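You operate a simulated robot arm through the tools that you are given. There is no shell and no other tool. Be economical: measure what you need, move in short steps, check, and stop when the job is done.

You are at the controls of a simulated robot arm. One attempt, no reset.

TASK
Open the right wash cupboard door, take the steel jug under the supply counter and leave it in the floor of the right wash cupboard and shut the door again. Turn the volts dial to 110 V. Stack the tall brown carton marked "switch" from the top of the bench on top of the tall brown carton labelled "relay". Count the clear tubs on the top of the supply counter, then put as many of the steel brackets from the top of the supply counter on the desk shelf. Shut the top right drawer. Do these in any order. Set down upright: steel jug under the supply counter, steel bracket.

It is judged by the outcome, as a careful person would: the job done as asked, and still so three seconds after it is handed in. It fails if anything else is knocked over, pushed out of place, dropped, spilled or broken.

THE ROBOT
A 6-joint arm with a fingered hand on a trunk, on a base that drives. Base frame: it is fixed to the floor where the robot stands at the start and does not move with it; the origin is under the middle of the robot, x ahead of it, y to its left, z up. Units: mm, rad, N and s.
With the tool pointing down near the work surface it reaches from about 380 to 700 mm from the robot's upright axis, wherever it stands. Its first joint turns from -2.007 to 2.007 rad. Places, roughly: clear tub [-2250, -2750, 1000]; desk shelf (19x104 cm) [-640, -5420, 1000]; floor of the right wash cupboard [1200, 0, 100]; right wash cupboard door [1000, -100, 500]; steel bracket (6x4x5 cm) [-1800, -3100, 900]; steel jug under the supply counter (14x9x11 cm) [-800, -1200, 900]; tall brown carton [-2000, 0, 1000]; top right drawer [-500, -5400, 900]; volts dial [-2300, -400, 1000]. Payload 4 kg.
The TCP is the grasp point between the finger pads, 26 mm short of the fingertips. In the tool frame z runs along the fingers and y along their closing line. The gripper opens to 164 mm. The gripper's body begins 73 mm behind the TCP. The gripper is a hand of 5 fingers: y runs from the thumb to the fingers, the wrist lies at [0, 0, -239] in the tool frame.
Orientation is that of the tool frame in the base frame, as [roll, pitch, yaw] about the fixed x, y, z axes, in that order (R = Rz(yaw) Ry(pitch) Rx(roll)). With the fingers straight down and closing along the base's y, the tool's x points along the base's -x, its y along +y and its z along -z.

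THE INTERFACE
- The arm moves only by the tool arm_command. Its argument "motion" is a list of rows, each an object (a shift or turn left out is 0) with "offset": the shift along the tool's x, y, z in mm, a list of three; "rot": the turn, a rotation vector about the tool's x, y, z in rad, a list of three. In form: [{"offset": [tx, ty, tz], "rot": [ax, ay, az]}, ...]. A call has 1 to 20 rows; each row shifts and turns the commanded pose from where the row before left it, along the tool's axes as they then stand. Each row takes 0.2 s and may step no farther than 50 mm and 0.15 rad from the row before; otherwise, the whole call is refused. A pose out of reach is approached as far as the arm can. The call stops where the force on the tool passes 40 N (or 10 N more than at its start, if that is more) or the arm is blocked; 0.2 s more then pass. In this call time passes only in rows, and 0.2 s behind the last. The reply holds the time, the measured pose of the TCP, the force on the tool along the base axes, the opening and the grip force, in the units named above and with some noise, with the torque about the TCP (base axes, N m) and any sound that the robot's microphone picked up.
- Cameras (640 x 400 px; columns grow to the right, rows downward): "scene" is now at [14.2, 164.3, 1422.2]; the picture's right is [-0.29, -0.96, 0.00], its down [-0.73, 0.22, -0.65] and it looks along [0.62, -0.19, -0.76] (base axes); focal length 274 px, centre (320, 200). "wrist" rides on the gripper at [50, -70, -94] in the tool frame; the picture's right is [0.81, 0.59, 0.00], its down [-0.43, 0.60, -0.68] and it looks along [-0.40, 0.55, 0.74] (tool axes); focal length 270 px, centre (320, 200).
- capture(camera): a new picture of that camera. The clock stands still meanwhile.
- move_column(by): slides the trunk up (or, below 0, down) by that many mm; the arm and the scene camera ride with it, the base frame stays. It gives what a move gives, with no picture.
- roll_base(legs): drives the robot by 1 to 6 legs, each [ahead, left, turn to the left] in mm, mm and rad, along the robot's own axes; the way and the turn of a leg run together, so that a leg with both is an arc; at most 1500 mm and 3.142 rad a leg. The arm and the cameras ride along, it lands a little off, and it stops where it bumps. It gives what a move gives.
- curl_fingers(finger1, finger2, finger3, finger4, thumb_bend): sets how far each is bent, from 0 (flat) to 1 (curled in); at 0.3 the hand is open as for a grip, at 0.7 the pads meet at the TCP. One left out holds its place. A second passes; each finger stops where it meets its share of the squeeze, and holds until it gets a number again. It is the only way to open and close the hand. It gives what a move gives, with no picture; readings hold the bend of each and the force on the fingers (four entries, about 0 where the hand has none), thumb and palm.
- head_to(pan, tilt): turns the head with the scene camera to pan (to the left, within 2.705 rad either way) and tilt (down, from -0.506 to 1.204), counted from straight ahead of the robot. It gives what a move gives.
- locate(camera, pixels): for up to 12 pixels [column, row] of the newest picture of that camera ("zoom" is the newest enlarged one), the place [x, y, z] in the base frame of the surface seen there, good to about 2 mm. The clock stands still meanwhile.
- inspect(camera, box): a new picture of the part [left, top, right, bottom] of that camera's present view, enlarged. The clock stands still meanwhile.
- sign_off(): hands the job in; it is judged then, once.

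Work in short steps. Measure before you move; look again where a grasp or a placing could have gone wrong, and mend it. You have 124 turns and 134 pictures in all, those below and enlarged ones among them. Open the gripper and draw the arm clear of the work before you hand the job in, unless the task says otherwise.

The tools are called after "Request:" as a command line: name --argument value ..., lists and objects as JSON in quotes. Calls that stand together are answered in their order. arm_command: Moves the arm, as the interface text tells. Its arguments: {"type":"object","properties":{"motion":{"type":"array","items":{"type":"object","properties":{"offset":{"type":"array","items":{"type":"number"}},"rot":{"type":"array","items":{"type":"number"}}}}}},"required":["motion"]} The other tools are called the same way: move_column (by) slides the trunk up or down; curl_fingers (finger1, finger2, finger3, finger4, thumb_bend) moves the fingers one by one; roll_base (legs) drives the base; head_to (pan, tilt) turns the head that bears the scene camera; capture (camera) takes a picture; locate (camera, pixels) gives the place of the surface under pixels of a picture; inspect (camera, box) takes an enlarged picture of a part of a camera's view; sign_off () hands the job in.

At the start:

```text
time_s: 0.0
ee_pos: [593.2, -84.4, 763.8]
orientation: [-3.141, -0.001, 3.141]
wrist_force: [-1.0, -0.1, -0.1]
ft_torque: [-0.03, 0.02, 0.0]
width: 163.9
grip_force: 0.1
shape: jaw
bend: [0.3, 0.3, 0.3, 0.3, 0.3]
finger forces: [0.0, 0.1, 0.0, 0.1, 0.0, 0.0]
trunk travel left (down, up): [-475.0, 515.0]
robot x, y, heading: [-5.1, -0.9, 0.002]
head pan, tilt: [-0.29, 0.864]
```

scene: 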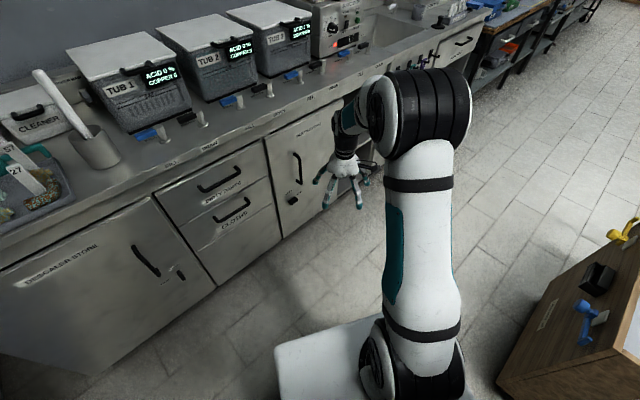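
wrist: 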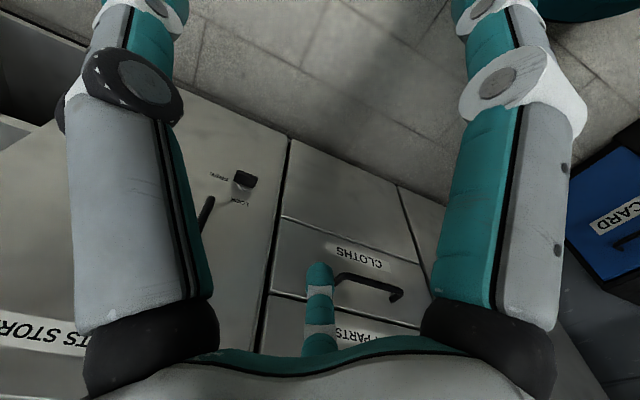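

The first picture shows the wash counter with a latched cupboard door at about (300,165). I look around with the head to map the room.

Request:
head_to --pan 0.0 --tilt 0.6

Request:
capture --camera "scene"

Request:
head_to --pan -1.5 --tilt 0.4

Request:
capture --camera "scene"

Request:
head_to --pan -2.6 --tilt 0.4

Request:
capture --camera "scene"

Request:
head_to --pan 2.4 --tilt 0.4

Request:
capture --camera "scene"

```text
time_s: 0.8
ee_pos: [592.9, -84.1, 764.5]
orientation: [-3.141, 0.0, 3.14]
wrist_force: [0.5, 0.1, -0.5]
ft_torque: [0.02, -0.01, 0.0]
width: 163.8
grip_force: 0.1
shape: jaw
bend: [0.3, 0.3, 0.3, 0.3, 0.3]
finger forces: [0.1, 0.0, 0.0, 0.1, 0.0, 0.1]
trunk travel left (down, up): [-475.0, 515.0]
robot x, y, heading: [1.8, 1.0, 0.003]
head pan, tilt: [0.0, 0.6]
```

```text
131 pictures are left
```

scene: 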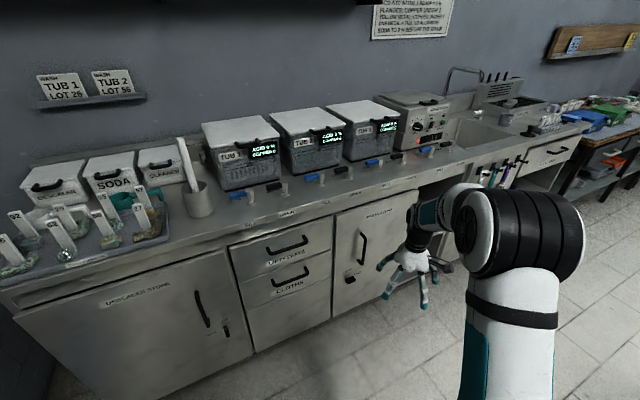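

```text
time_s: 2.4
ee_pos: [592.4, -83.9, 763.3]
orientation: [3.141, 0.0, 3.14]
wrist_force: [0.0, -0.3, 0.7]
ft_torque: [-0.03, 0.03, 0.02]
width: 163.9
grip_force: 0.0
shape: jaw
bend: [0.3, 0.3, 0.3, 0.3, 0.3]
finger forces: [0.0, 0.0, 0.1, 0.0, 0.0, 0.0]
trunk travel left (down, up): [-475.0, 515.0]
robot x, y, heading: [2.3, 1.4, -0.0]
head pan, tilt: [-1.499, 0.4]
```

```text
130 pictures are left
```

scene: 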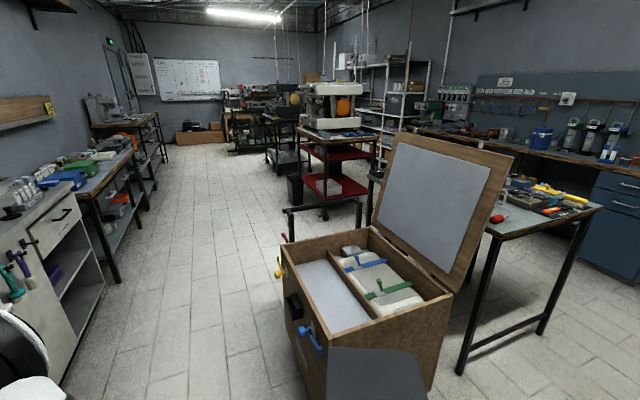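

```text
time_s: 3.7
ee_pos: [591.2, -84.8, 763.9]
orientation: [3.142, 0.001, -3.141]
wrist_force: [-0.5, 0.0, 0.6]
ft_torque: [-0.03, -0.05, 0.01]
width: 164.0
grip_force: 0.0
shape: jaw
bend: [0.3, 0.3, 0.3, 0.3, 0.3]
finger forces: [0.0, 0.0, 0.0, 0.0, 0.0, 0.0]
trunk travel left (down, up): [-475.0, 515.0]
robot x, y, heading: [-4.2, -0.9, -0.003]
head pan, tilt: [-2.601, 0.4]
```

```text
129 pictures are left
```

scene: 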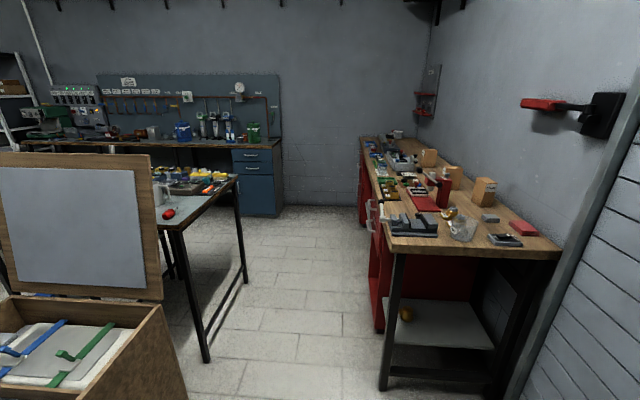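

```text
time_s: 7.7
ee_pos: [591.8, -83.3, 764.0]
orientation: [-3.14, 0.0, -3.141]
wrist_force: [-0.5, 0.3, -0.8]
ft_torque: [-0.02, 0.0, 0.02]
width: 163.9
grip_force: 0.0
shape: jaw
bend: [0.3, 0.3, 0.3, 0.3, 0.3]
finger forces: [0.0, 0.0, 0.0, 0.0, 0.1, 0.0]
trunk travel left (down, up): [-475.0, 515.0]
robot x, y, heading: [0.8, -0.5, 0.003]
head pan, tilt: [2.4, 0.4]
```

```text
128 pictures are left
```

scene: 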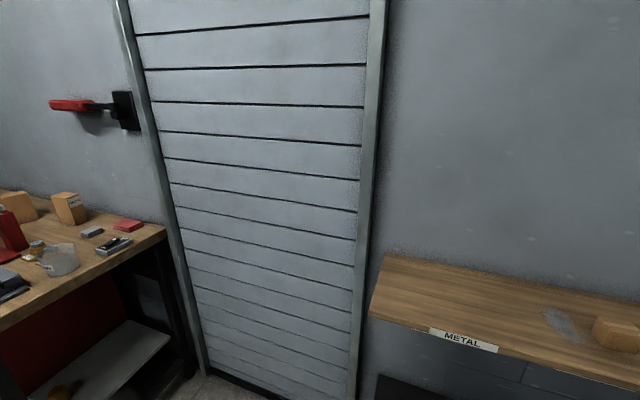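

The bench is along the far wall with brown cartons (485,190), and a table with a jug at (160,190) is behind the crate. I locate key surfaces with a fresh view at pan -2.3.

Request:
head_to --pan -2.35 --tilt 0.35

Request:
inspect --camera "scene" --box '[140, 100, 400, 262]'

Request:
inspect --camera "scene" --box '[0, 100, 240, 250]'

Request:
capture --camera "scene"

```text
time_s: 11.4
ee_pos: [591.5, -84.2, 762.6]
orientation: [-3.141, 0.0, 3.141]
wrist_force: [-0.1, -0.1, 0.1]
ft_torque: [0.02, 0.01, 0.0]
width: 164.0
grip_force: 0.2
shape: jaw
bend: [0.3, 0.3, 0.3, 0.3, 0.3]
finger forces: [0.0, 0.0, 0.0, 0.1, 0.0, 0.0]
trunk travel left (down, up): [-475.0, 515.0]
robot x, y, heading: [-0.1, -1.9, -0.004]
head pan, tilt: [-2.349, 0.351]
```

```text
2.46 times, centred on (270, 181) of scene
```

zoom: 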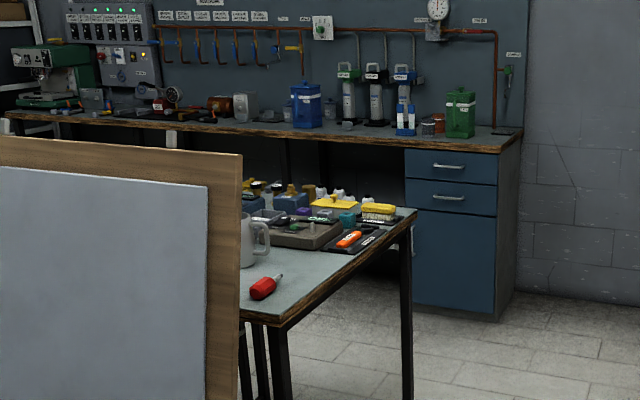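

```text
2.67 times, centred on (120, 175) of scene
```

zoom: 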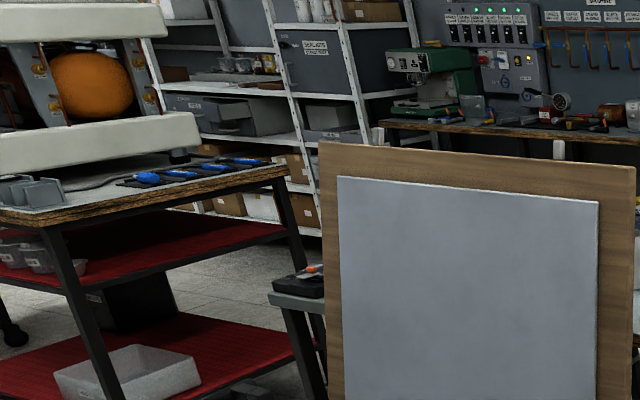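

```text
125 pictures are left
```

scene: 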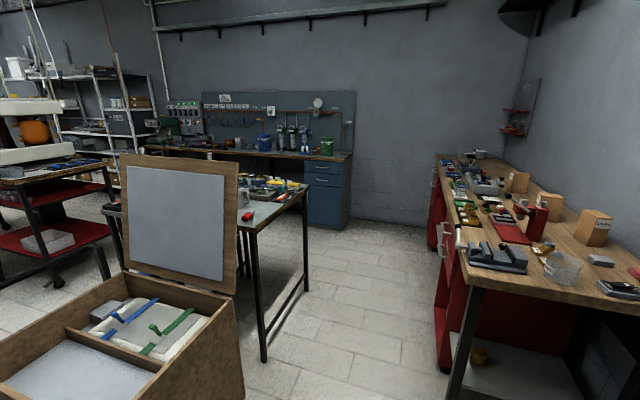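

I see the table with the steel jug near (242,195), bench at right. I locate jug, table edges, bench cartons, floor.

Request:
locate --camera "scene" --pixels '[[243, 199], [270, 205], [300, 190], [262, 360], [594, 228], [549, 206], [518, 182], [480, 275], [440, 160], [330, 150], [262, 145], [240, 360]]'

Request:
inspect --camera "scene" --box '[420, 130, 640, 300]'

```text
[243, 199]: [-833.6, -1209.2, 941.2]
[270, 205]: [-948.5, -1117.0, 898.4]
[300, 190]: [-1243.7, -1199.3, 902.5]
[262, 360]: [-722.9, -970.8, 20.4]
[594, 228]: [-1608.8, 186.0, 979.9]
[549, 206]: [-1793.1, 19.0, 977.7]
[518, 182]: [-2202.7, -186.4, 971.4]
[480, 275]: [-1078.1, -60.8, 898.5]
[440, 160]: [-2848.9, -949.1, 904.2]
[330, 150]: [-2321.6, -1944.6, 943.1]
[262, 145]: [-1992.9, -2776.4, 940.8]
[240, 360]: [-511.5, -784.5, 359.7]
```

```text
2.35 times, centred on (530, 215) of scene
```

zoom: 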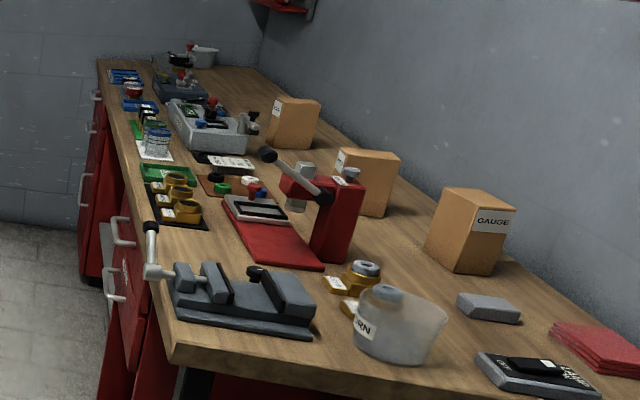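

Bench cartons found at roughly (-1609,186), (-1793,19), (-2203,-186). Since I stand at the wash counter, I first examine the right wash cupboard door.

Request:
head_to --pan -0.1 --tilt 0.75

Request:
capture --camera "scene"

Request:
inspect --camera "scene" --box '[300, 120, 500, 300]'

```text
time_s: 13.5
ee_pos: [591.4, -84.5, 763.5]
orientation: [-3.141, 0.001, 3.141]
wrist_force: [0.2, -0.5, 0.0]
ft_torque: [0.01, 0.0, -0.04]
width: 163.8
grip_force: 0.0
shape: jaw
bend: [0.3, 0.3, 0.3, 0.3, 0.3]
finger forces: [0.0, 0.0, 0.0, 0.0, 0.0, 0.0]
trunk travel left (down, up): [-475.0, 515.0]
robot x, y, heading: [0.8, 0.2, -0.002]
head pan, tilt: [-0.099, 0.75]
```

```text
123 pictures are left
```

scene: 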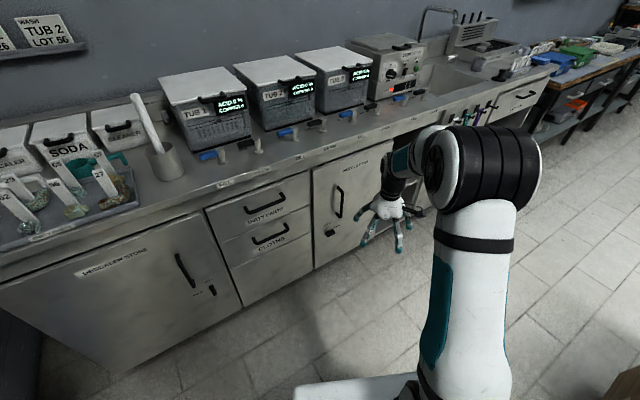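

```text
2.22 times, centred on (400, 210) of scene
```

zoom: 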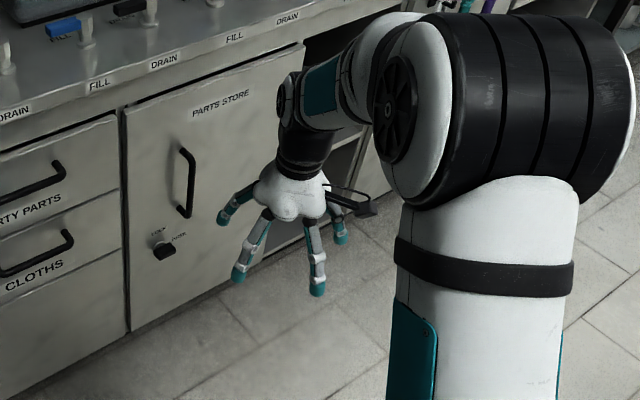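

The door "PARTS STORE" has a vertical handle at zoom (185,185) and a latch at (163,250). I locate these points and zoom in on the latch.

Request:
locate --camera "zoom" --pixels '[[182, 153], [188, 185], [185, 213], [150, 185], [165, 250], [158, 243], [125, 115], [128, 325], [300, 45], [200, 250], [100, 65]]'

Request:
inspect --camera "scene" --box '[310, 175, 370, 250]'

Request:
locate --camera "scene" --pixels '[[333, 228], [327, 235], [334, 236], [311, 205], [410, 130], [340, 175]]'

```text
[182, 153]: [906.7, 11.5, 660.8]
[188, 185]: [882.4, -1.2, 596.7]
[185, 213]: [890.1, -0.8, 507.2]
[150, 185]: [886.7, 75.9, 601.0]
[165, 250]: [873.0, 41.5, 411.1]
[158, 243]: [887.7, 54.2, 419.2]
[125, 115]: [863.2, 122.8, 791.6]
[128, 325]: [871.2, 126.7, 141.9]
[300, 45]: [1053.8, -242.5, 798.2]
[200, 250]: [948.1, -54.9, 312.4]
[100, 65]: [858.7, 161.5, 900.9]
```

```text
5.33 times, centred on (340, 212) of scene
```

zoom: 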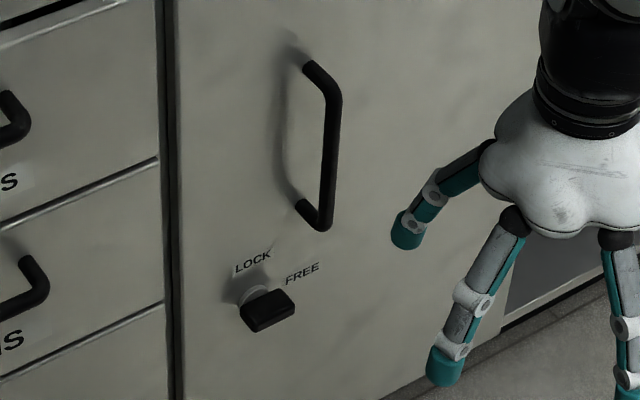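

```text
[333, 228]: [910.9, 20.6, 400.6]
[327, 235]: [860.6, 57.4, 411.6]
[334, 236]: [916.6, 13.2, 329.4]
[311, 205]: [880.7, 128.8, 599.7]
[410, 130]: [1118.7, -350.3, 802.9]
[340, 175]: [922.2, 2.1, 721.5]
```

The counter is rotated about 27°; the door's handle is 43 mm proud at (885,-1,590), hinge to the right. I turn to face it, sidestep, lower the trunk and swing the tool to horizontal.

Request:
roll_base --legs '[[0, 0, 0.464], [-69, -311, 0]]'

Request:
move_column --by -250

Request:
arm_command --motion '[{"offset": [-34, 0, -2.4], "rot": [0, -0.1428, 0]}, {"offset": [-34, 0, -2.4], "rot": [0, -0.1428, 0]}, {"offset": [-34, 0, -2.4], "rot": [0, -0.1428, 0]}, {"offset": [-34, 0, -2.4], "rot": [0, -0.1428, 0]}, {"offset": [-34, 0, -2.4], "rot": [0, -0.1428, 0]}, {"offset": [-34, 0, -2.4], "rot": [0, -0.1428, 0]}, {"offset": [-34, 0, -2.4], "rot": [0, -0.1428, 0]}, {"offset": [-34, 0, -2.4], "rot": [0, -0.1428, 0]}, {"offset": [-34, 0, -2.4], "rot": [0, -0.1428, 0]}, {"offset": [-34, 0, -2.4], "rot": [0, -0.1428, 0]}, {"offset": [-34, 0, -2.4], "rot": [0, -0.1428, 0]}]'

Request:
head_to --pan 0.1 --tilt 0.7

Request:
capture --camera "scene"

Request:
capture --camera "wrist"

```text
time_s: 16.8
ee_pos: [635.2, -72.6, 764.1]
orientation: [3.141, 0.0, -2.686]
wrist_force: [1.0, 0.6, 1.1]
ft_torque: [0.02, 0.05, 0.03]
width: 163.9
grip_force: 0.0
shape: jaw
bend: [0.3, 0.3, 0.3, 0.3, 0.3]
finger forces: [0.0, 0.0, 0.1, 0.0, 0.0, 0.0]
trunk travel left (down, up): [-475.0, 515.0]
robot x, y, heading: [66.9, -254.0, 0.457]
head pan, tilt: [-0.099, 0.75]
stopped in leg 2: the robot was blocked; the commanded pose is now the measured one
```

```text
time_s: 19.4
ee_pos: [636.3, -72.8, 514.2]
orientation: [3.141, 0.0, -2.686]
wrist_force: [-0.4, -0.3, 0.1]
ft_torque: [0.04, 0.0, -0.05]
width: 164.0
grip_force: 0.1
shape: jaw
bend: [0.3, 0.3, 0.3, 0.3, 0.3]
finger forces: [0.1, 0.0, 0.1, 0.0, 0.1, 0.0]
trunk travel left (down, up): [-225.0, 765.0]
robot x, y, heading: [65.4, -257.2, 0.456]
head pan, tilt: [-0.099, 0.75]
```

```text
time_s: 21.8
ee_pos: [861.0, 14.2, 739.3]
orientation: [-2.535, 1.484, -2.166]
wrist_force: [-5.3, -3.6, -2.9]
ft_torque: [-0.25, 0.5, -0.2]
width: 164.0
grip_force: 0.1
shape: jaw
bend: [0.23, 0.3, 0.3, 0.3, 0.3]
finger forces: [5.2, 0.0, 0.0, 0.1, 0.0, 0.0]
out of reach, approached as far as the arm can: row 7, 8, 9
trunk travel left (down, up): [-225.0, 765.0]
robot x, y, heading: [63.9, -256.5, 0.455]
head pan, tilt: [-0.099, 0.75]
```

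```text
time_s: 22.5
ee_pos: [862.1, 13.6, 740.0]
orientation: [-2.534, 1.483, -2.167]
wrist_force: [-3.5, -3.3, -2.5]
ft_torque: [-0.27, 0.37, -0.14]
width: 163.8
grip_force: 0.0
shape: jaw
bend: [0.23, 0.3, 0.3, 0.3, 0.3]
finger forces: [4.8, 0.0, 0.0, 0.0, 0.0, 0.1]
trunk travel left (down, up): [-225.0, 765.0]
robot x, y, heading: [67.8, -259.5, 0.457]
head pan, tilt: [0.099, 0.7]
```

```text
120 pictures are left
```

scene: 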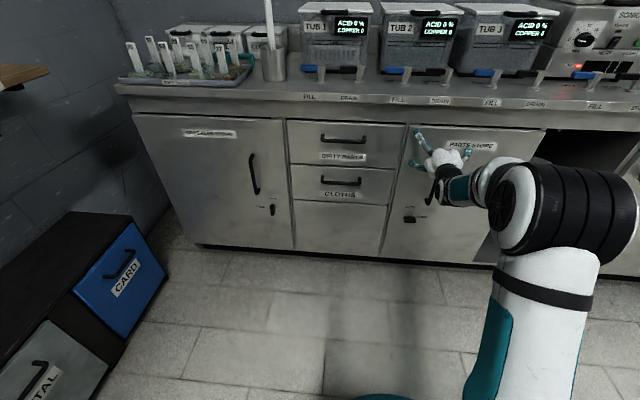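

```text
119 pictures are left
```

wrist: 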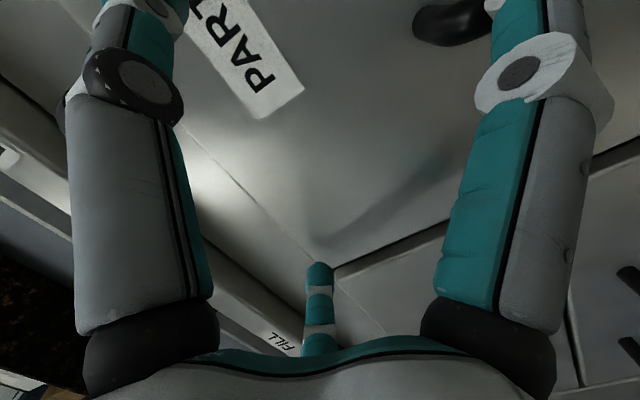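

A fingertip brushes the door (5 N), so I back off 30 mm. Then I measure handle (438,180 area), knob (409,219) and door edges in the scene view.

Request:
arm_command --motion '[{"offset": [0, 0, -40], "rot": [0, -0.08, 0]}]'

Request:
inspect --camera "scene" --box '[370, 110, 530, 270]'

Request:
head_to --pan -2.5 --tilt 1.0

Request:
capture --camera "scene"

```text
time_s: 22.9
ee_pos: [822.8, 0.4, 743.9]
orientation: [-1.361, 1.521, -0.988]
wrist_force: [0.0, 0.6, -0.4]
ft_torque: [0.02, 0.0, 0.0]
width: 164.1
grip_force: 0.0
shape: jaw
bend: [0.3, 0.3, 0.3, 0.3, 0.3]
finger forces: [0.0, 0.1, 0.0, 0.0, 0.0, 0.0]
trunk travel left (down, up): [-225.0, 765.0]
robot x, y, heading: [65.9, -254.3, 0.454]
head pan, tilt: [0.099, 0.7]
```

```text
2.50 times, centred on (450, 190) of scene
```

zoom: 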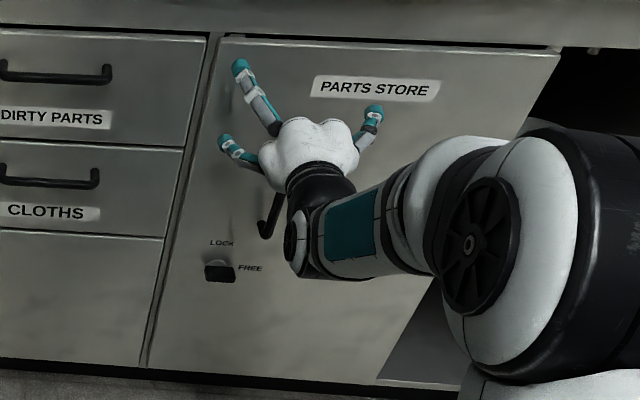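

```text
time_s: 25.2
ee_pos: [822.8, 1.0, 743.0]
orientation: [-1.394, 1.52, -1.024]
wrist_force: [-0.4, 0.1, 0.3]
ft_torque: [0.01, 0.0, -0.01]
width: 164.1
grip_force: 0.1
shape: jaw
bend: [0.3, 0.3, 0.3, 0.3, 0.3]
finger forces: [0.0, 0.0, 0.0, 0.1, 0.0, 0.0]
trunk travel left (down, up): [-225.0, 765.0]
robot x, y, heading: [65.5, -258.5, 0.463]
head pan, tilt: [-2.499, 1.0]
```

```text
117 pictures are left
```

scene: 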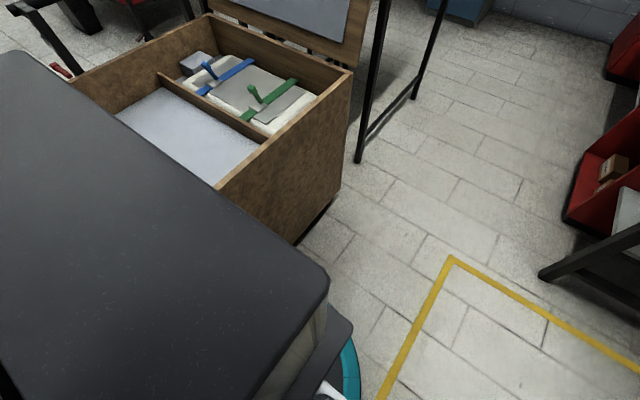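

The latch bar lies horizontal toward FREE. The handle is about 58 mm ahead, 30 mm right and 150 mm below the TCP; I move there and look with the wrist camera before closing.

Request:
move_column --by -150

Request:
arm_command --motion '[{"offset": [0, -30, 0], "rot": [0, 0, 0]}, {"offset": [0, 0, 25], "rot": [0, 0, 0]}]'

Request:
capture --camera "wrist"

Request:
head_to --pan 0.1 --tilt 0.7

Request:
inspect --camera "scene" --box '[340, 70, 560, 250]'

```text
time_s: 27.0
ee_pos: [824.5, 1.4, 594.0]
orientation: [-1.384, 1.521, -1.014]
wrist_force: [0.0, 0.7, 1.0]
ft_torque: [-0.01, -0.01, 0.0]
width: 163.6
grip_force: 0.1
shape: jaw
bend: [0.3, 0.3, 0.3, 0.3, 0.3]
finger forces: [0.0, 0.1, 0.0, 0.1, 0.0, 0.1]
trunk travel left (down, up): [-75.0, 915.0]
robot x, y, heading: [67.0, -256.0, 0.457]
head pan, tilt: [-2.499, 1.0]
```

```text
time_s: 27.6
ee_pos: [857.1, -17.6, 594.6]
orientation: [-1.385, 1.522, -1.016]
wrist_force: [0.5, -0.1, -0.1]
ft_torque: [-0.02, 0.04, -0.03]
width: 163.7
grip_force: 0.0
shape: jaw
bend: [0.3, 0.3, 0.3, 0.3, 0.3]
finger forces: [0.1, 0.0, 0.0, 0.0, 0.1, 0.0]
trunk travel left (down, up): [-75.0, 915.0]
robot x, y, heading: [65.5, -256.5, 0.453]
head pan, tilt: [-2.499, 1.0]
```

```text
116 pictures are left
```

wrist: 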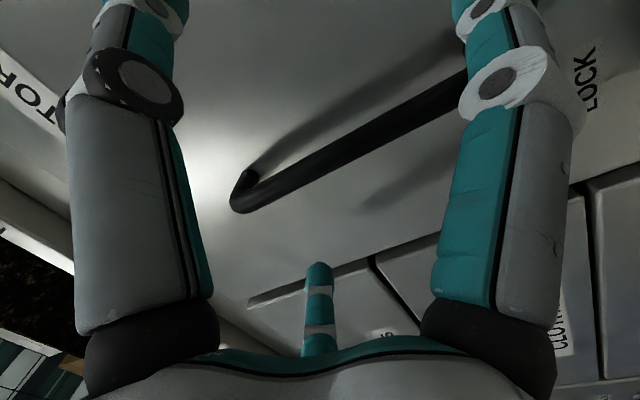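

```text
time_s: 29.9
ee_pos: [855.8, -18.1, 595.5]
orientation: [-1.385, 1.521, -1.016]
wrist_force: [0.4, 0.1, -1.0]
ft_torque: [-0.01, 0.01, -0.01]
width: 163.9
grip_force: 0.0
shape: jaw
bend: [0.3, 0.3, 0.3, 0.3, 0.3]
finger forces: [0.0, 0.0, 0.0, 0.0, 0.0, 0.1]
trunk travel left (down, up): [-75.0, 915.0]
robot x, y, heading: [66.7, -258.0, 0.462]
head pan, tilt: [0.099, 0.7]
```

```text
2.22 times, centred on (450, 160) of scene
```

zoom: 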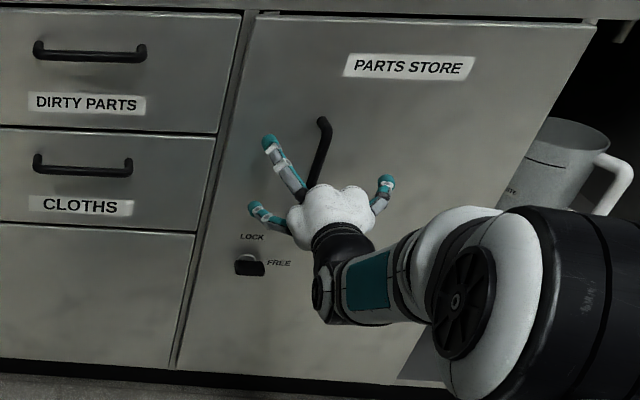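

The wrist view shows the handle running from (240,190) to (450,95). I locate it to confirm lateral centering.

Request:
locate --camera "wrist" --pixels '[[240, 205], [300, 178], [360, 148], [420, 117], [320, 110], [250, 178]]'

```text
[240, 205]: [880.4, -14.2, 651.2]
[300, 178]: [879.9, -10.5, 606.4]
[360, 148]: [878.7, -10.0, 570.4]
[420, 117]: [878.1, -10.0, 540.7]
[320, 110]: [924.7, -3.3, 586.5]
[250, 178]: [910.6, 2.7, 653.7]
```

Handle centre is about 30 mm ahead and 4 mm right of the TCP. I advance and close on it.

Request:
arm_command --motion '[{"offset": [0, -4, 14], "rot": [0, 0, 0]}, {"offset": [0, 0, 13], "rot": [0, 0, 0]}]'

Request:
curl_fingers --finger1 0.7 --finger2 0.7 --finger3 0.7 --finger4 0.7 --thumb_bend 0.7

Request:
capture --camera "wrist"

```text
time_s: 30.5
ee_pos: [884.5, -12.9, 595.2]
orientation: [-1.387, 1.521, -1.017]
wrist_force: [-0.4, 0.1, 0.0]
ft_torque: [0.03, 0.0, -0.01]
width: 163.9
grip_force: 0.0
shape: jaw
bend: [0.3, 0.3, 0.3, 0.3, 0.3]
finger forces: [0.0, 0.2, 0.0, 0.0, 0.0, 0.1]
trunk travel left (down, up): [-75.0, 915.0]
robot x, y, heading: [68.1, -256.4, 0.462]
head pan, tilt: [0.099, 0.7]
```

```text
time_s: 31.5
ee_pos: [883.0, -12.5, 594.5]
orientation: [-1.376, 1.52, -1.009]
wrist_force: [2.3, -1.6, 1.0]
ft_torque: [0.03, 0.0, 0.03]
width: 0.1
grip_force: 4.6
shape: fingers
bend: [0.68, 0.68, 0.68, 0.67, 0.69]
finger forces: [1.2, 3.0, 2.3, 3.3, 0.0, 0.0]
trunk travel left (down, up): [-75.0, 915.0]
robot x, y, heading: [65.7, -257.5, 0.459]
head pan, tilt: [0.099, 0.7]
```

```text
114 pictures are left
```

wrist: 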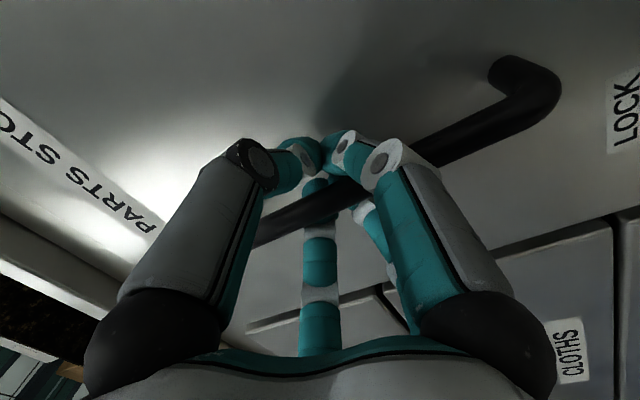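

The fingers are round the handle (about 3 N each). I pull along the door's arc for 0.4 rad.

Request:
arm_command --motion '[{"offset": [0, -3.6, -23.6], "rot": [-0.08, 0, 0]}, {"offset": [0, -3.6, -23.6], "rot": [-0.08, 0, 0]}, {"offset": [0, -3.6, -23.6], "rot": [-0.08, 0, 0]}, {"offset": [0, -3.6, -23.6], "rot": [-0.08, 0, 0]}, {"offset": [0, -3.6, -23.6], "rot": [-0.08, 0, 0]}]'

Request:
capture --camera "scene"

```text
time_s: 32.7
ee_pos: [792.9, -90.1, 594.9]
orientation: [-1.812, 1.523, -1.046]
wrist_force: [24.0, -15.8, -1.2]
ft_torque: [0.04, 0.05, -0.13]
width: 0.0
grip_force: 13.3
shape: fingers
bend: [0.66, 0.69, 0.69, 0.66, 0.68]
finger forces: [14.2, 0.0, 0.0, 11.9, 0.0, 0.0]
trunk travel left (down, up): [-75.0, 915.0]
robot x, y, heading: [67.8, -259.1, 0.455]
head pan, tilt: [0.099, 0.7]
```

```text
113 pictures are left
```

scene: 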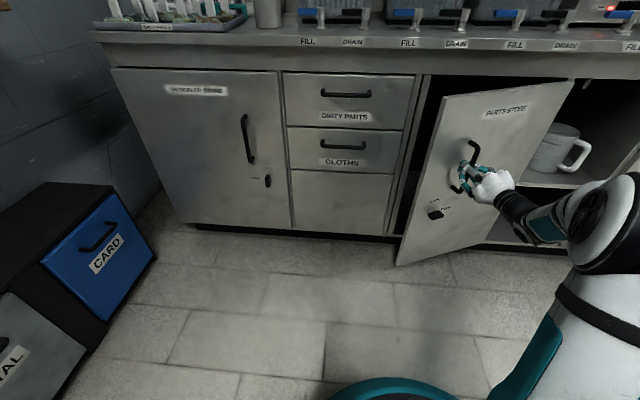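

The door swings freely, about 25° open. The force points to the hinge so I continue with a bit more sideways motion.

Request:
arm_command --motion '[{"offset": [0, -8, -21], "rot": [-0.08, 0, 0]}, {"offset": [0, -6, -21], "rot": [-0.08, 0, 0]}, {"offset": [0, -5, -21], "rot": [-0.08, 0, 0]}, {"offset": [0, -5, -21], "rot": [-0.08, 0, 0]}, {"offset": [0, -5, -21], "rot": [-0.08, 0, 0]}]'

Request:
capture --camera "scene"

```text
time_s: 33.9
ee_pos: [761.7, -160.3, 600.0]
orientation: [-2.507, 1.505, -1.361]
wrist_force: [16.4, -6.4, -12.3]
ft_torque: [0.1, 0.14, -0.12]
width: 0.8
grip_force: 6.9
shape: fingers
bend: [0.65, 0.69, 0.69, 0.67, 0.69]
finger forces: [7.1, 0.1, 0.0, 7.4, 0.1, 0.1]
out of reach, approached as far as the arm can: row 5
trunk travel left (down, up): [-75.0, 915.0]
robot x, y, heading: [66.6, -255.7, 0.46]
head pan, tilt: [0.099, 0.7]
```

```text
112 pictures are left
```

scene: 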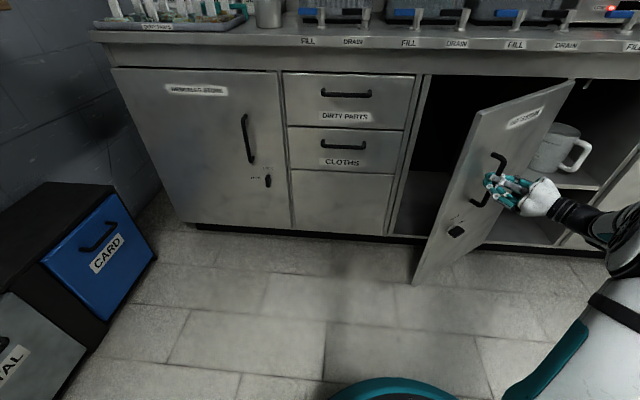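

The door is at about 37°. I release the handle, retreat along the tool axis, and check.

Request:
curl_fingers --finger1 0.3 --finger2 0.3 --finger3 0.3 --finger4 0.3 --thumb_bend 0.3

Request:
arm_command --motion '[{"offset": [0, 0, -25]}, {"offset": [0, 0, -25]}, {"offset": [0, 0, -25]}, {"offset": [0, 0, -25]}]'

Request:
capture --camera "scene"

```text
time_s: 34.9
ee_pos: [763.0, -159.6, 601.8]
orientation: [-2.436, 1.504, -1.293]
wrist_force: [-0.3, 0.4, 0.0]
ft_torque: [-0.02, 0.01, -0.06]
width: 90.4
grip_force: 0.1
shape: fingers
bend: [0.3, 0.3, 0.3, 0.3, 0.3]
finger forces: [0.1, 0.1, 0.1, 0.0, 0.0, 0.0]
trunk travel left (down, up): [-75.0, 915.0]
robot x, y, heading: [70.3, -258.7, 0.458]
head pan, tilt: [0.099, 0.7]
```

```text
time_s: 35.9
ee_pos: [761.9, -160.5, 601.7]
orientation: [-2.438, 1.504, -1.295]
wrist_force: [-0.7, 0.5, 0.4]
ft_torque: [0.0, 0.04, -0.03]
width: 90.2
grip_force: 0.0
shape: fingers
bend: [0.3, 0.3, 0.3, 0.3, 0.3]
finger forces: [0.0, 0.1, 0.0, 0.0, 0.0, 0.0]
out of reach, approached as far as the arm can: row 1, 2, 3, 4
trunk travel left (down, up): [-75.0, 915.0]
robot x, y, heading: [70.1, -255.4, 0.461]
head pan, tilt: [0.099, 0.7]
```

```text
111 pictures are left
```

scene: 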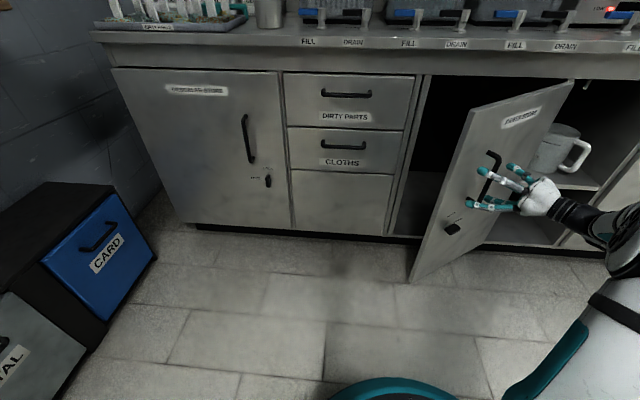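

The arm's yaw limit blocks that retreat, so I first turn the hand straight again around the TCP, then back off.

Request:
arm_command --motion '[{"rot": [0.12, 0, 0]}, {"rot": [0.12, 0, 0]}, {"rot": [0.12, 0, 0]}, {"rot": [0.12, 0, 0]}, {"offset": [0, 0, -25]}, {"offset": [0, 0, -25]}, {"offset": [0, 0, -25]}]'

Request:
capture --camera "scene"

```text
time_s: 37.5
ee_pos: [702.6, -207.0, 603.0]
orientation: [-1.702, 1.521, -1.011]
wrist_force: [-0.9, -0.1, 0.0]
ft_torque: [-0.04, 0.02, -0.01]
width: 90.3
grip_force: 0.0
shape: fingers
bend: [0.3, 0.3, 0.3, 0.3, 0.3]
finger forces: [0.0, 0.1, 0.0, 0.0, 0.0, 0.0]
trunk travel left (down, up): [-75.0, 915.0]
robot x, y, heading: [64.6, -258.6, 0.46]
head pan, tilt: [0.099, 0.7]
```

```text
110 pictures are left
```

scene: 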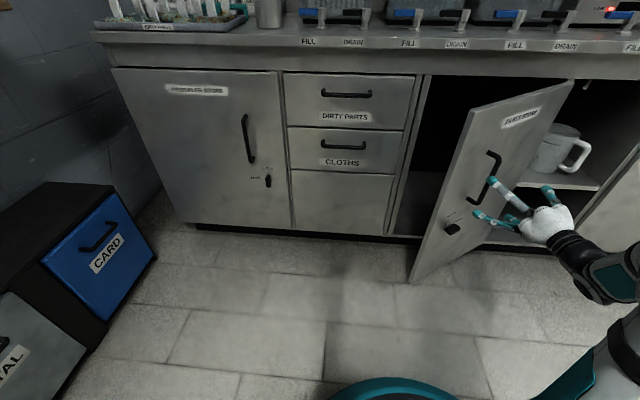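

The hand is clear of the handle. I back slightly more and drive the base left so the hand passes the door's free edge.

Request:
arm_command --motion '[{"offset": [0, 0, -20]}]'

Request:
roll_base --legs '[[0, 330, 0]]'

Request:
head_to --pan -0.3 --tilt 0.7

Request:
capture --camera "scene"

```text
time_s: 37.9
ee_pos: [687.8, -219.7, 604.6]
orientation: [-1.704, 1.522, -1.014]
wrist_force: [0.2, 0.4, -1.0]
ft_torque: [0.01, 0.0, -0.02]
width: 90.5
grip_force: 0.0
shape: fingers
bend: [0.3, 0.3, 0.3, 0.3, 0.3]
finger forces: [0.0, 0.1, 0.1, 0.1, 0.0, 0.1]
trunk travel left (down, up): [-75.0, 915.0]
robot x, y, heading: [66.5, -259.4, 0.457]
head pan, tilt: [0.099, 0.7]
```

```text
time_s: 40.1
ee_pos: [542.0, 73.0, 603.9]
orientation: [-1.704, 1.52, -1.016]
wrist_force: [0.2, 0.8, 0.1]
ft_torque: [0.01, -0.03, 0.0]
width: 90.7
grip_force: 0.0
shape: fingers
bend: [0.3, 0.3, 0.3, 0.3, 0.3]
finger forces: [0.1, 0.1, 0.0, 0.0, 0.0, 0.0]
trunk travel left (down, up): [-75.0, 915.0]
robot x, y, heading: [-77.1, 35.0, 0.451]
head pan, tilt: [0.099, 0.7]
```

```text
time_s: 40.9
ee_pos: [543.4, 73.0, 604.4]
orientation: [-1.704, 1.521, -1.017]
wrist_force: [0.3, -0.7, -0.3]
ft_torque: [-0.02, 0.0, 0.0]
width: 90.5
grip_force: 0.1
shape: fingers
bend: [0.3, 0.3, 0.3, 0.3, 0.3]
finger forces: [0.0, 0.0, 0.0, 0.1, 0.0, 0.0]
trunk travel left (down, up): [-75.0, 915.0]
robot x, y, heading: [-81.1, 37.9, 0.458]
head pan, tilt: [-0.3, 0.7]
```

```text
109 pictures are left
```

scene: 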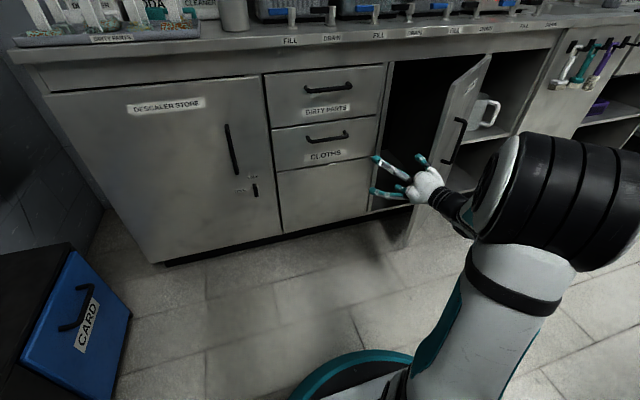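

The hand is left of the door edge. I close the fist, reach 150 mm forward inside the door, then drive right to push the door wider.

Request:
curl_fingers --finger1 0.7 --finger2 0.7 --finger3 0.7 --finger4 0.7 --thumb_bend 0.7

Request:
arm_command --motion '[{"offset": [0, 0, 40]}, {"offset": [0, 0, 40]}, {"offset": [0, 0, 40]}, {"offset": [0, 0, 30]}]'

Request:
roll_base --legs '[[0, -320, 0]]'

Request:
head_to --pan 0.0 --tilt 0.7

Request:
capture --camera "scene"

```text
time_s: 41.9
ee_pos: [542.0, 72.7, 603.4]
orientation: [-1.707, 1.521, -1.018]
wrist_force: [-0.1, -0.2, 1.3]
ft_torque: [-0.01, 0.07, 0.01]
width: 0.0
grip_force: 0.1
shape: fingers
bend: [0.68, 0.68, 0.68, 0.68, 0.69]
finger forces: [0.1, 0.0, 0.1, 0.1, 0.0, 0.0]
trunk travel left (down, up): [-75.0, 915.0]
robot x, y, heading: [-75.7, 38.8, 0.456]
head pan, tilt: [-0.3, 0.7]
```

```text
time_s: 42.9
ee_pos: [659.3, 168.7, 602.8]
orientation: [-1.705, 1.52, -1.017]
wrist_force: [0.5, 0.3, 0.5]
ft_torque: [0.0, -0.01, 0.01]
width: 0.1
grip_force: 0.1
shape: fingers
bend: [0.68, 0.68, 0.68, 0.68, 0.69]
finger forces: [0.1, 0.0, 0.0, 0.1, 0.0, 0.0]
trunk travel left (down, up): [-75.0, 915.0]
robot x, y, heading: [-80.3, 39.6, 0.454]
head pan, tilt: [-0.3, 0.7]
```

```text
time_s: 44.2
ee_pos: [701.3, 83.2, 601.2]
orientation: [-1.777, 1.529, -1.077]
wrist_force: [0.2, 0.5, -0.3]
ft_torque: [-0.02, -0.01, 0.0]
width: 0.0
grip_force: 0.0
shape: fingers
bend: [0.68, 0.68, 0.68, 0.68, 0.69]
finger forces: [0.0, 0.0, 0.0, 0.1, 0.0, 0.0]
trunk travel left (down, up): [-75.0, 915.0]
robot x, y, heading: [-34.3, -52.4, 0.459]
head pan, tilt: [-0.3, 0.7]
stopped in leg 1: the force on the tool passed its limit at 270 N (the readings are from after the stop); the commanded pose is now the measured one
```

```text
time_s: 45.0
ee_pos: [700.1, 82.3, 602.2]
orientation: [-1.768, 1.529, -1.068]
wrist_force: [0.6, 0.4, -0.1]
ft_torque: [0.01, 0.0, -0.04]
width: 0.0
grip_force: 0.1
shape: fingers
bend: [0.68, 0.68, 0.68, 0.68, 0.69]
finger forces: [0.0, 0.0, 0.0, 0.0, 0.0, 0.0]
trunk travel left (down, up): [-75.0, 915.0]
robot x, y, heading: [-35.1, -52.7, 0.456]
head pan, tilt: [0.0, 0.7]
```

```text
108 pictures are left
```

scene: 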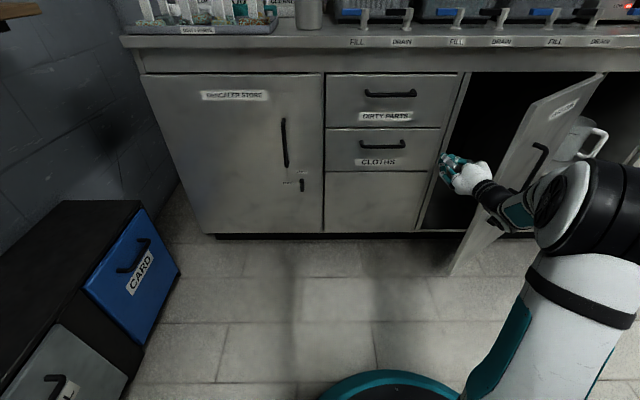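

The base push was too brisk (contact at the forearm). I push right gently with the arm itself instead.

Request:
arm_command --motion '[{"offset": [0, -20, 0]}, {"offset": [0, -20, 0]}, {"offset": [0, -20, 0]}, {"offset": [0, -20, 0]}, {"offset": [0, -20, 0]}, {"offset": [0, -20, 0]}, {"offset": [0, -20, 0]}, {"offset": [0, -20, 0]}, {"offset": [0, -20, 0]}, {"offset": [0, -20, 0]}]'

Request:
capture --camera "scene"

```text
time_s: 45.3
ee_pos: [701.0, 83.5, 601.1]
orientation: [-1.863, 1.535, -1.152]
wrist_force: [-0.4, -0.5, 0.0]
ft_torque: [-0.02, 0.01, 0.0]
width: 0.1
grip_force: 0.1
shape: fingers
bend: [0.68, 0.68, 0.68, 0.68, 0.69]
finger forces: [0.1, 0.0, 0.0, 0.1, 0.1, 0.0]
trunk travel left (down, up): [-75.0, 915.0]
robot x, y, heading: [-34.5, -50.9, 0.459]
head pan, tilt: [0.0, 0.7]
stopped in row 1: the force on the tool passed its limit at 65 N (the readings are from after the stop); the commanded pose is now the measured one
```

```text
107 pictures are left
```

scene: 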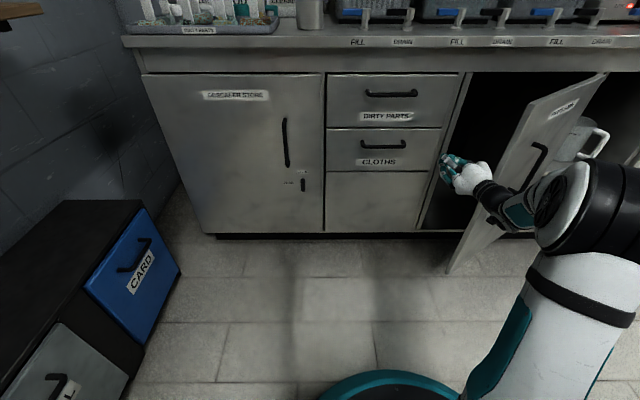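

The forearm is jamming on the door's edge face. I back the base left, yaw the hand rightwards so the forearm comes from the left, then look.

Request:
roll_base --legs '[[0, 130, 0]]'

Request:
arm_command --motion '[{"offset": [0, -10, 0], "rot": [0.14, 0, 0]}, {"offset": [0, -10, 0], "rot": [0.14, 0, 0]}, {"offset": [0, -10, 0], "rot": [0.14, 0, 0]}, {"offset": [0, -10, 0], "rot": [0.14, 0, 0]}, {"offset": [0, -10, 0], "rot": [0.14, 0, 0]}, {"offset": [0, -10, 0], "rot": [0.14, 0, 0]}]'

Request:
capture --camera "scene"

```text
time_s: 46.6
ee_pos: [643.7, 200.0, 599.8]
orientation: [-1.859, 1.533, -1.147]
wrist_force: [0.9, 0.5, -0.4]
ft_torque: [-0.02, 0.02, 0.01]
width: 0.1
grip_force: 0.1
shape: fingers
bend: [0.68, 0.68, 0.68, 0.68, 0.69]
finger forces: [0.1, 0.1, 0.0, 0.1, 0.0, 0.0]
trunk travel left (down, up): [-75.0, 915.0]
robot x, y, heading: [-89.4, 61.6, 0.454]
head pan, tilt: [0.0, 0.7]
```

```text
time_s: 48.0
ee_pos: [665.1, 144.8, 602.6]
orientation: [-1.066, 1.535, -1.194]
wrist_force: [0.1, 0.4, 1.3]
ft_torque: [0.01, 0.0, 0.02]
width: 0.1
grip_force: 0.1
shape: fingers
bend: [0.68, 0.68, 0.68, 0.68, 0.69]
finger forces: [0.0, 0.0, 0.0, 0.0, 0.0, 0.0]
trunk travel left (down, up): [-75.0, 915.0]
robot x, y, heading: [-90.5, 57.0, 0.457]
head pan, tilt: [0.0, 0.7]
```

```text
106 pictures are left
```

scene: 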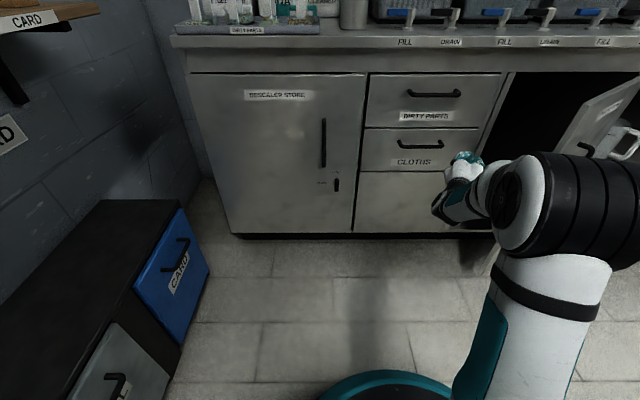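

The hand now points right-forward. I drive the base right 170 mm (no contact expected) and then push rightwards with the arm.

Request:
roll_base --legs '[[0, -170, 0]]'

Request:
arm_command --motion '[{"offset": [0, -25, 17]}, {"offset": [0, -25, 17]}, {"offset": [0, -25, 17]}, {"offset": [0, -25, 17]}, {"offset": [0, -25, 17]}, {"offset": [0, -25, 17]}, {"offset": [0, -25, 17]}, {"offset": [0, -25, 17]}]'

Request:
capture --camera "scene"

```text
time_s: 49.5
ee_pos: [740.2, -4.4, 602.4]
orientation: [-1.018, 1.535, -1.141]
wrist_force: [0.7, 0.8, -0.5]
ft_torque: [-0.01, -0.05, -0.03]
width: 0.0
grip_force: 0.0
shape: fingers
bend: [0.68, 0.68, 0.68, 0.68, 0.69]
finger forces: [0.0, 0.0, 0.0, 0.0, 0.0, 0.0]
trunk travel left (down, up): [-75.0, 915.0]
robot x, y, heading: [-13.8, -94.6, 0.463]
head pan, tilt: [0.0, 0.7]
```

```text
time_s: 50.0
ee_pos: [756.0, -38.1, 600.5]
orientation: [-1.183, 1.537, -1.304]
wrist_force: [0.1, 0.2, 0.3]
ft_torque: [0.03, 0.0, 0.02]
width: 0.1
grip_force: 0.1
shape: fingers
bend: [0.68, 0.68, 0.68, 0.68, 0.69]
finger forces: [0.1, 0.0, 0.0, 0.0, 0.0, 0.1]
trunk travel left (down, up): [-75.0, 915.0]
robot x, y, heading: [-18.5, -88.6, 0.458]
head pan, tilt: [0.0, 0.7]
stopped in row 2: the force on the tool passed its limit at 90 N (the readings are from after the stop); the commanded pose is now the measured one
```

```text
105 pictures are left
```

scene: 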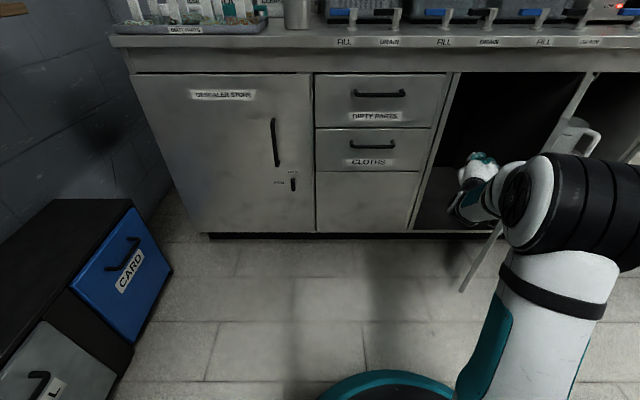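

The door is opening further with each nudge. I measure its free edge and hinge to know the angle.

Request:
locate --camera "scene" --pixels '[[462, 290], [497, 228], [590, 76], [560, 125], [548, 150], [440, 200], [455, 75]]'

Request:
inspect --camera "scene" --box '[400, 50, 640, 300]'

```text
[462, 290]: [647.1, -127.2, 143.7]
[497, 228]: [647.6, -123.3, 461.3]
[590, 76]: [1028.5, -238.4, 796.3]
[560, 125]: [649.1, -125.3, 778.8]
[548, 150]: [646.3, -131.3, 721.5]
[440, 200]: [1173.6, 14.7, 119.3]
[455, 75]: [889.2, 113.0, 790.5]
```

```text
1.60 times, centred on (520, 175) of scene
```

zoom: 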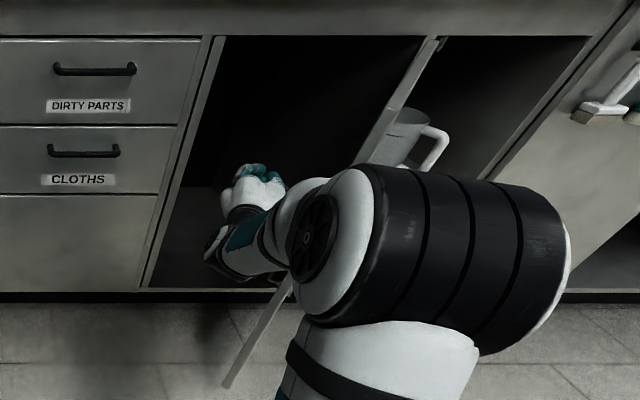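

Door is now ~80° open: edge at (648,-126), hinge near (1040,-245); cupboard floor z≈119. I withdraw, raise the trunk, and back along the aisle to the bench, then face it.

Request:
roll_base --legs '[[0, 50, 0], [-450, 0, 0]]'

Request:
move_column --by 600

Request:
roll_base --legs '[[-1250, 0, 0], [0, 0, 1.571]]'

Request:
head_to --pan 0.0 --tilt 0.7

Request:
capture --camera "scene"

```text
time_s: 53.2
ee_pos: [333.4, -196.0, 600.8]
orientation: [-1.173, 1.535, -1.299]
wrist_force: [-0.5, -0.2, -0.6]
ft_torque: [-0.03, 0.0, -0.03]
width: 0.2
grip_force: 0.1
shape: fingers
bend: [0.68, 0.68, 0.68, 0.68, 0.69]
finger forces: [0.0, 0.0, 0.0, 0.0, 0.0, 0.1]
trunk travel left (down, up): [-75.0, 915.0]
robot x, y, heading: [-438.4, -244.4, 0.462]
head pan, tilt: [0.0, 0.7]
```

```text
refused: 600 is not a number from -400 to 400
```

```text
time_s: 62.1
ee_pos: [-1240.5, -106.3, 601.4]
orientation: [-1.089, 1.542, -0.135]
wrist_force: [-0.6, 0.0, 0.3]
ft_torque: [-0.01, 0.0, 0.02]
width: 0.1
grip_force: 0.1
shape: fingers
bend: [0.68, 0.68, 0.68, 0.68, 0.69]
finger forces: [0.0, 0.1, 0.0, 0.0, 0.0, 0.0]
trunk travel left (down, up): [-75.0, 915.0]
robot x, y, heading: [-1556.3, -811.9, 1.575]
head pan, tilt: [0.0, 0.7]
stopped in leg 2: the robot was blocked; the commanded pose is now the measured one
```

```text
time_s: 62.7
ee_pos: [-1239.5, -105.3, 600.4]
orientation: [-1.091, 1.542, -0.135]
wrist_force: [-0.6, -0.4, -0.5]
ft_torque: [0.01, 0.0, 0.0]
width: 0.0
grip_force: 0.0
shape: fingers
bend: [0.68, 0.68, 0.68, 0.68, 0.69]
finger forces: [0.1, 0.0, 0.0, 0.0, 0.1, 0.1]
trunk travel left (down, up): [-75.0, 915.0]
robot x, y, heading: [-1557.9, -811.2, 1.574]
head pan, tilt: [0.0, 0.7]
```

```text
103 pictures are left
```

scene: 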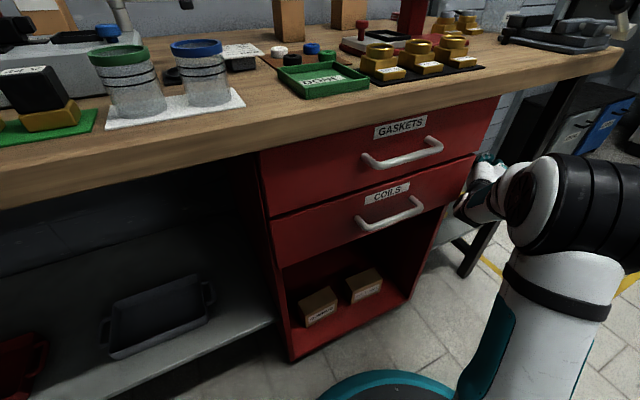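

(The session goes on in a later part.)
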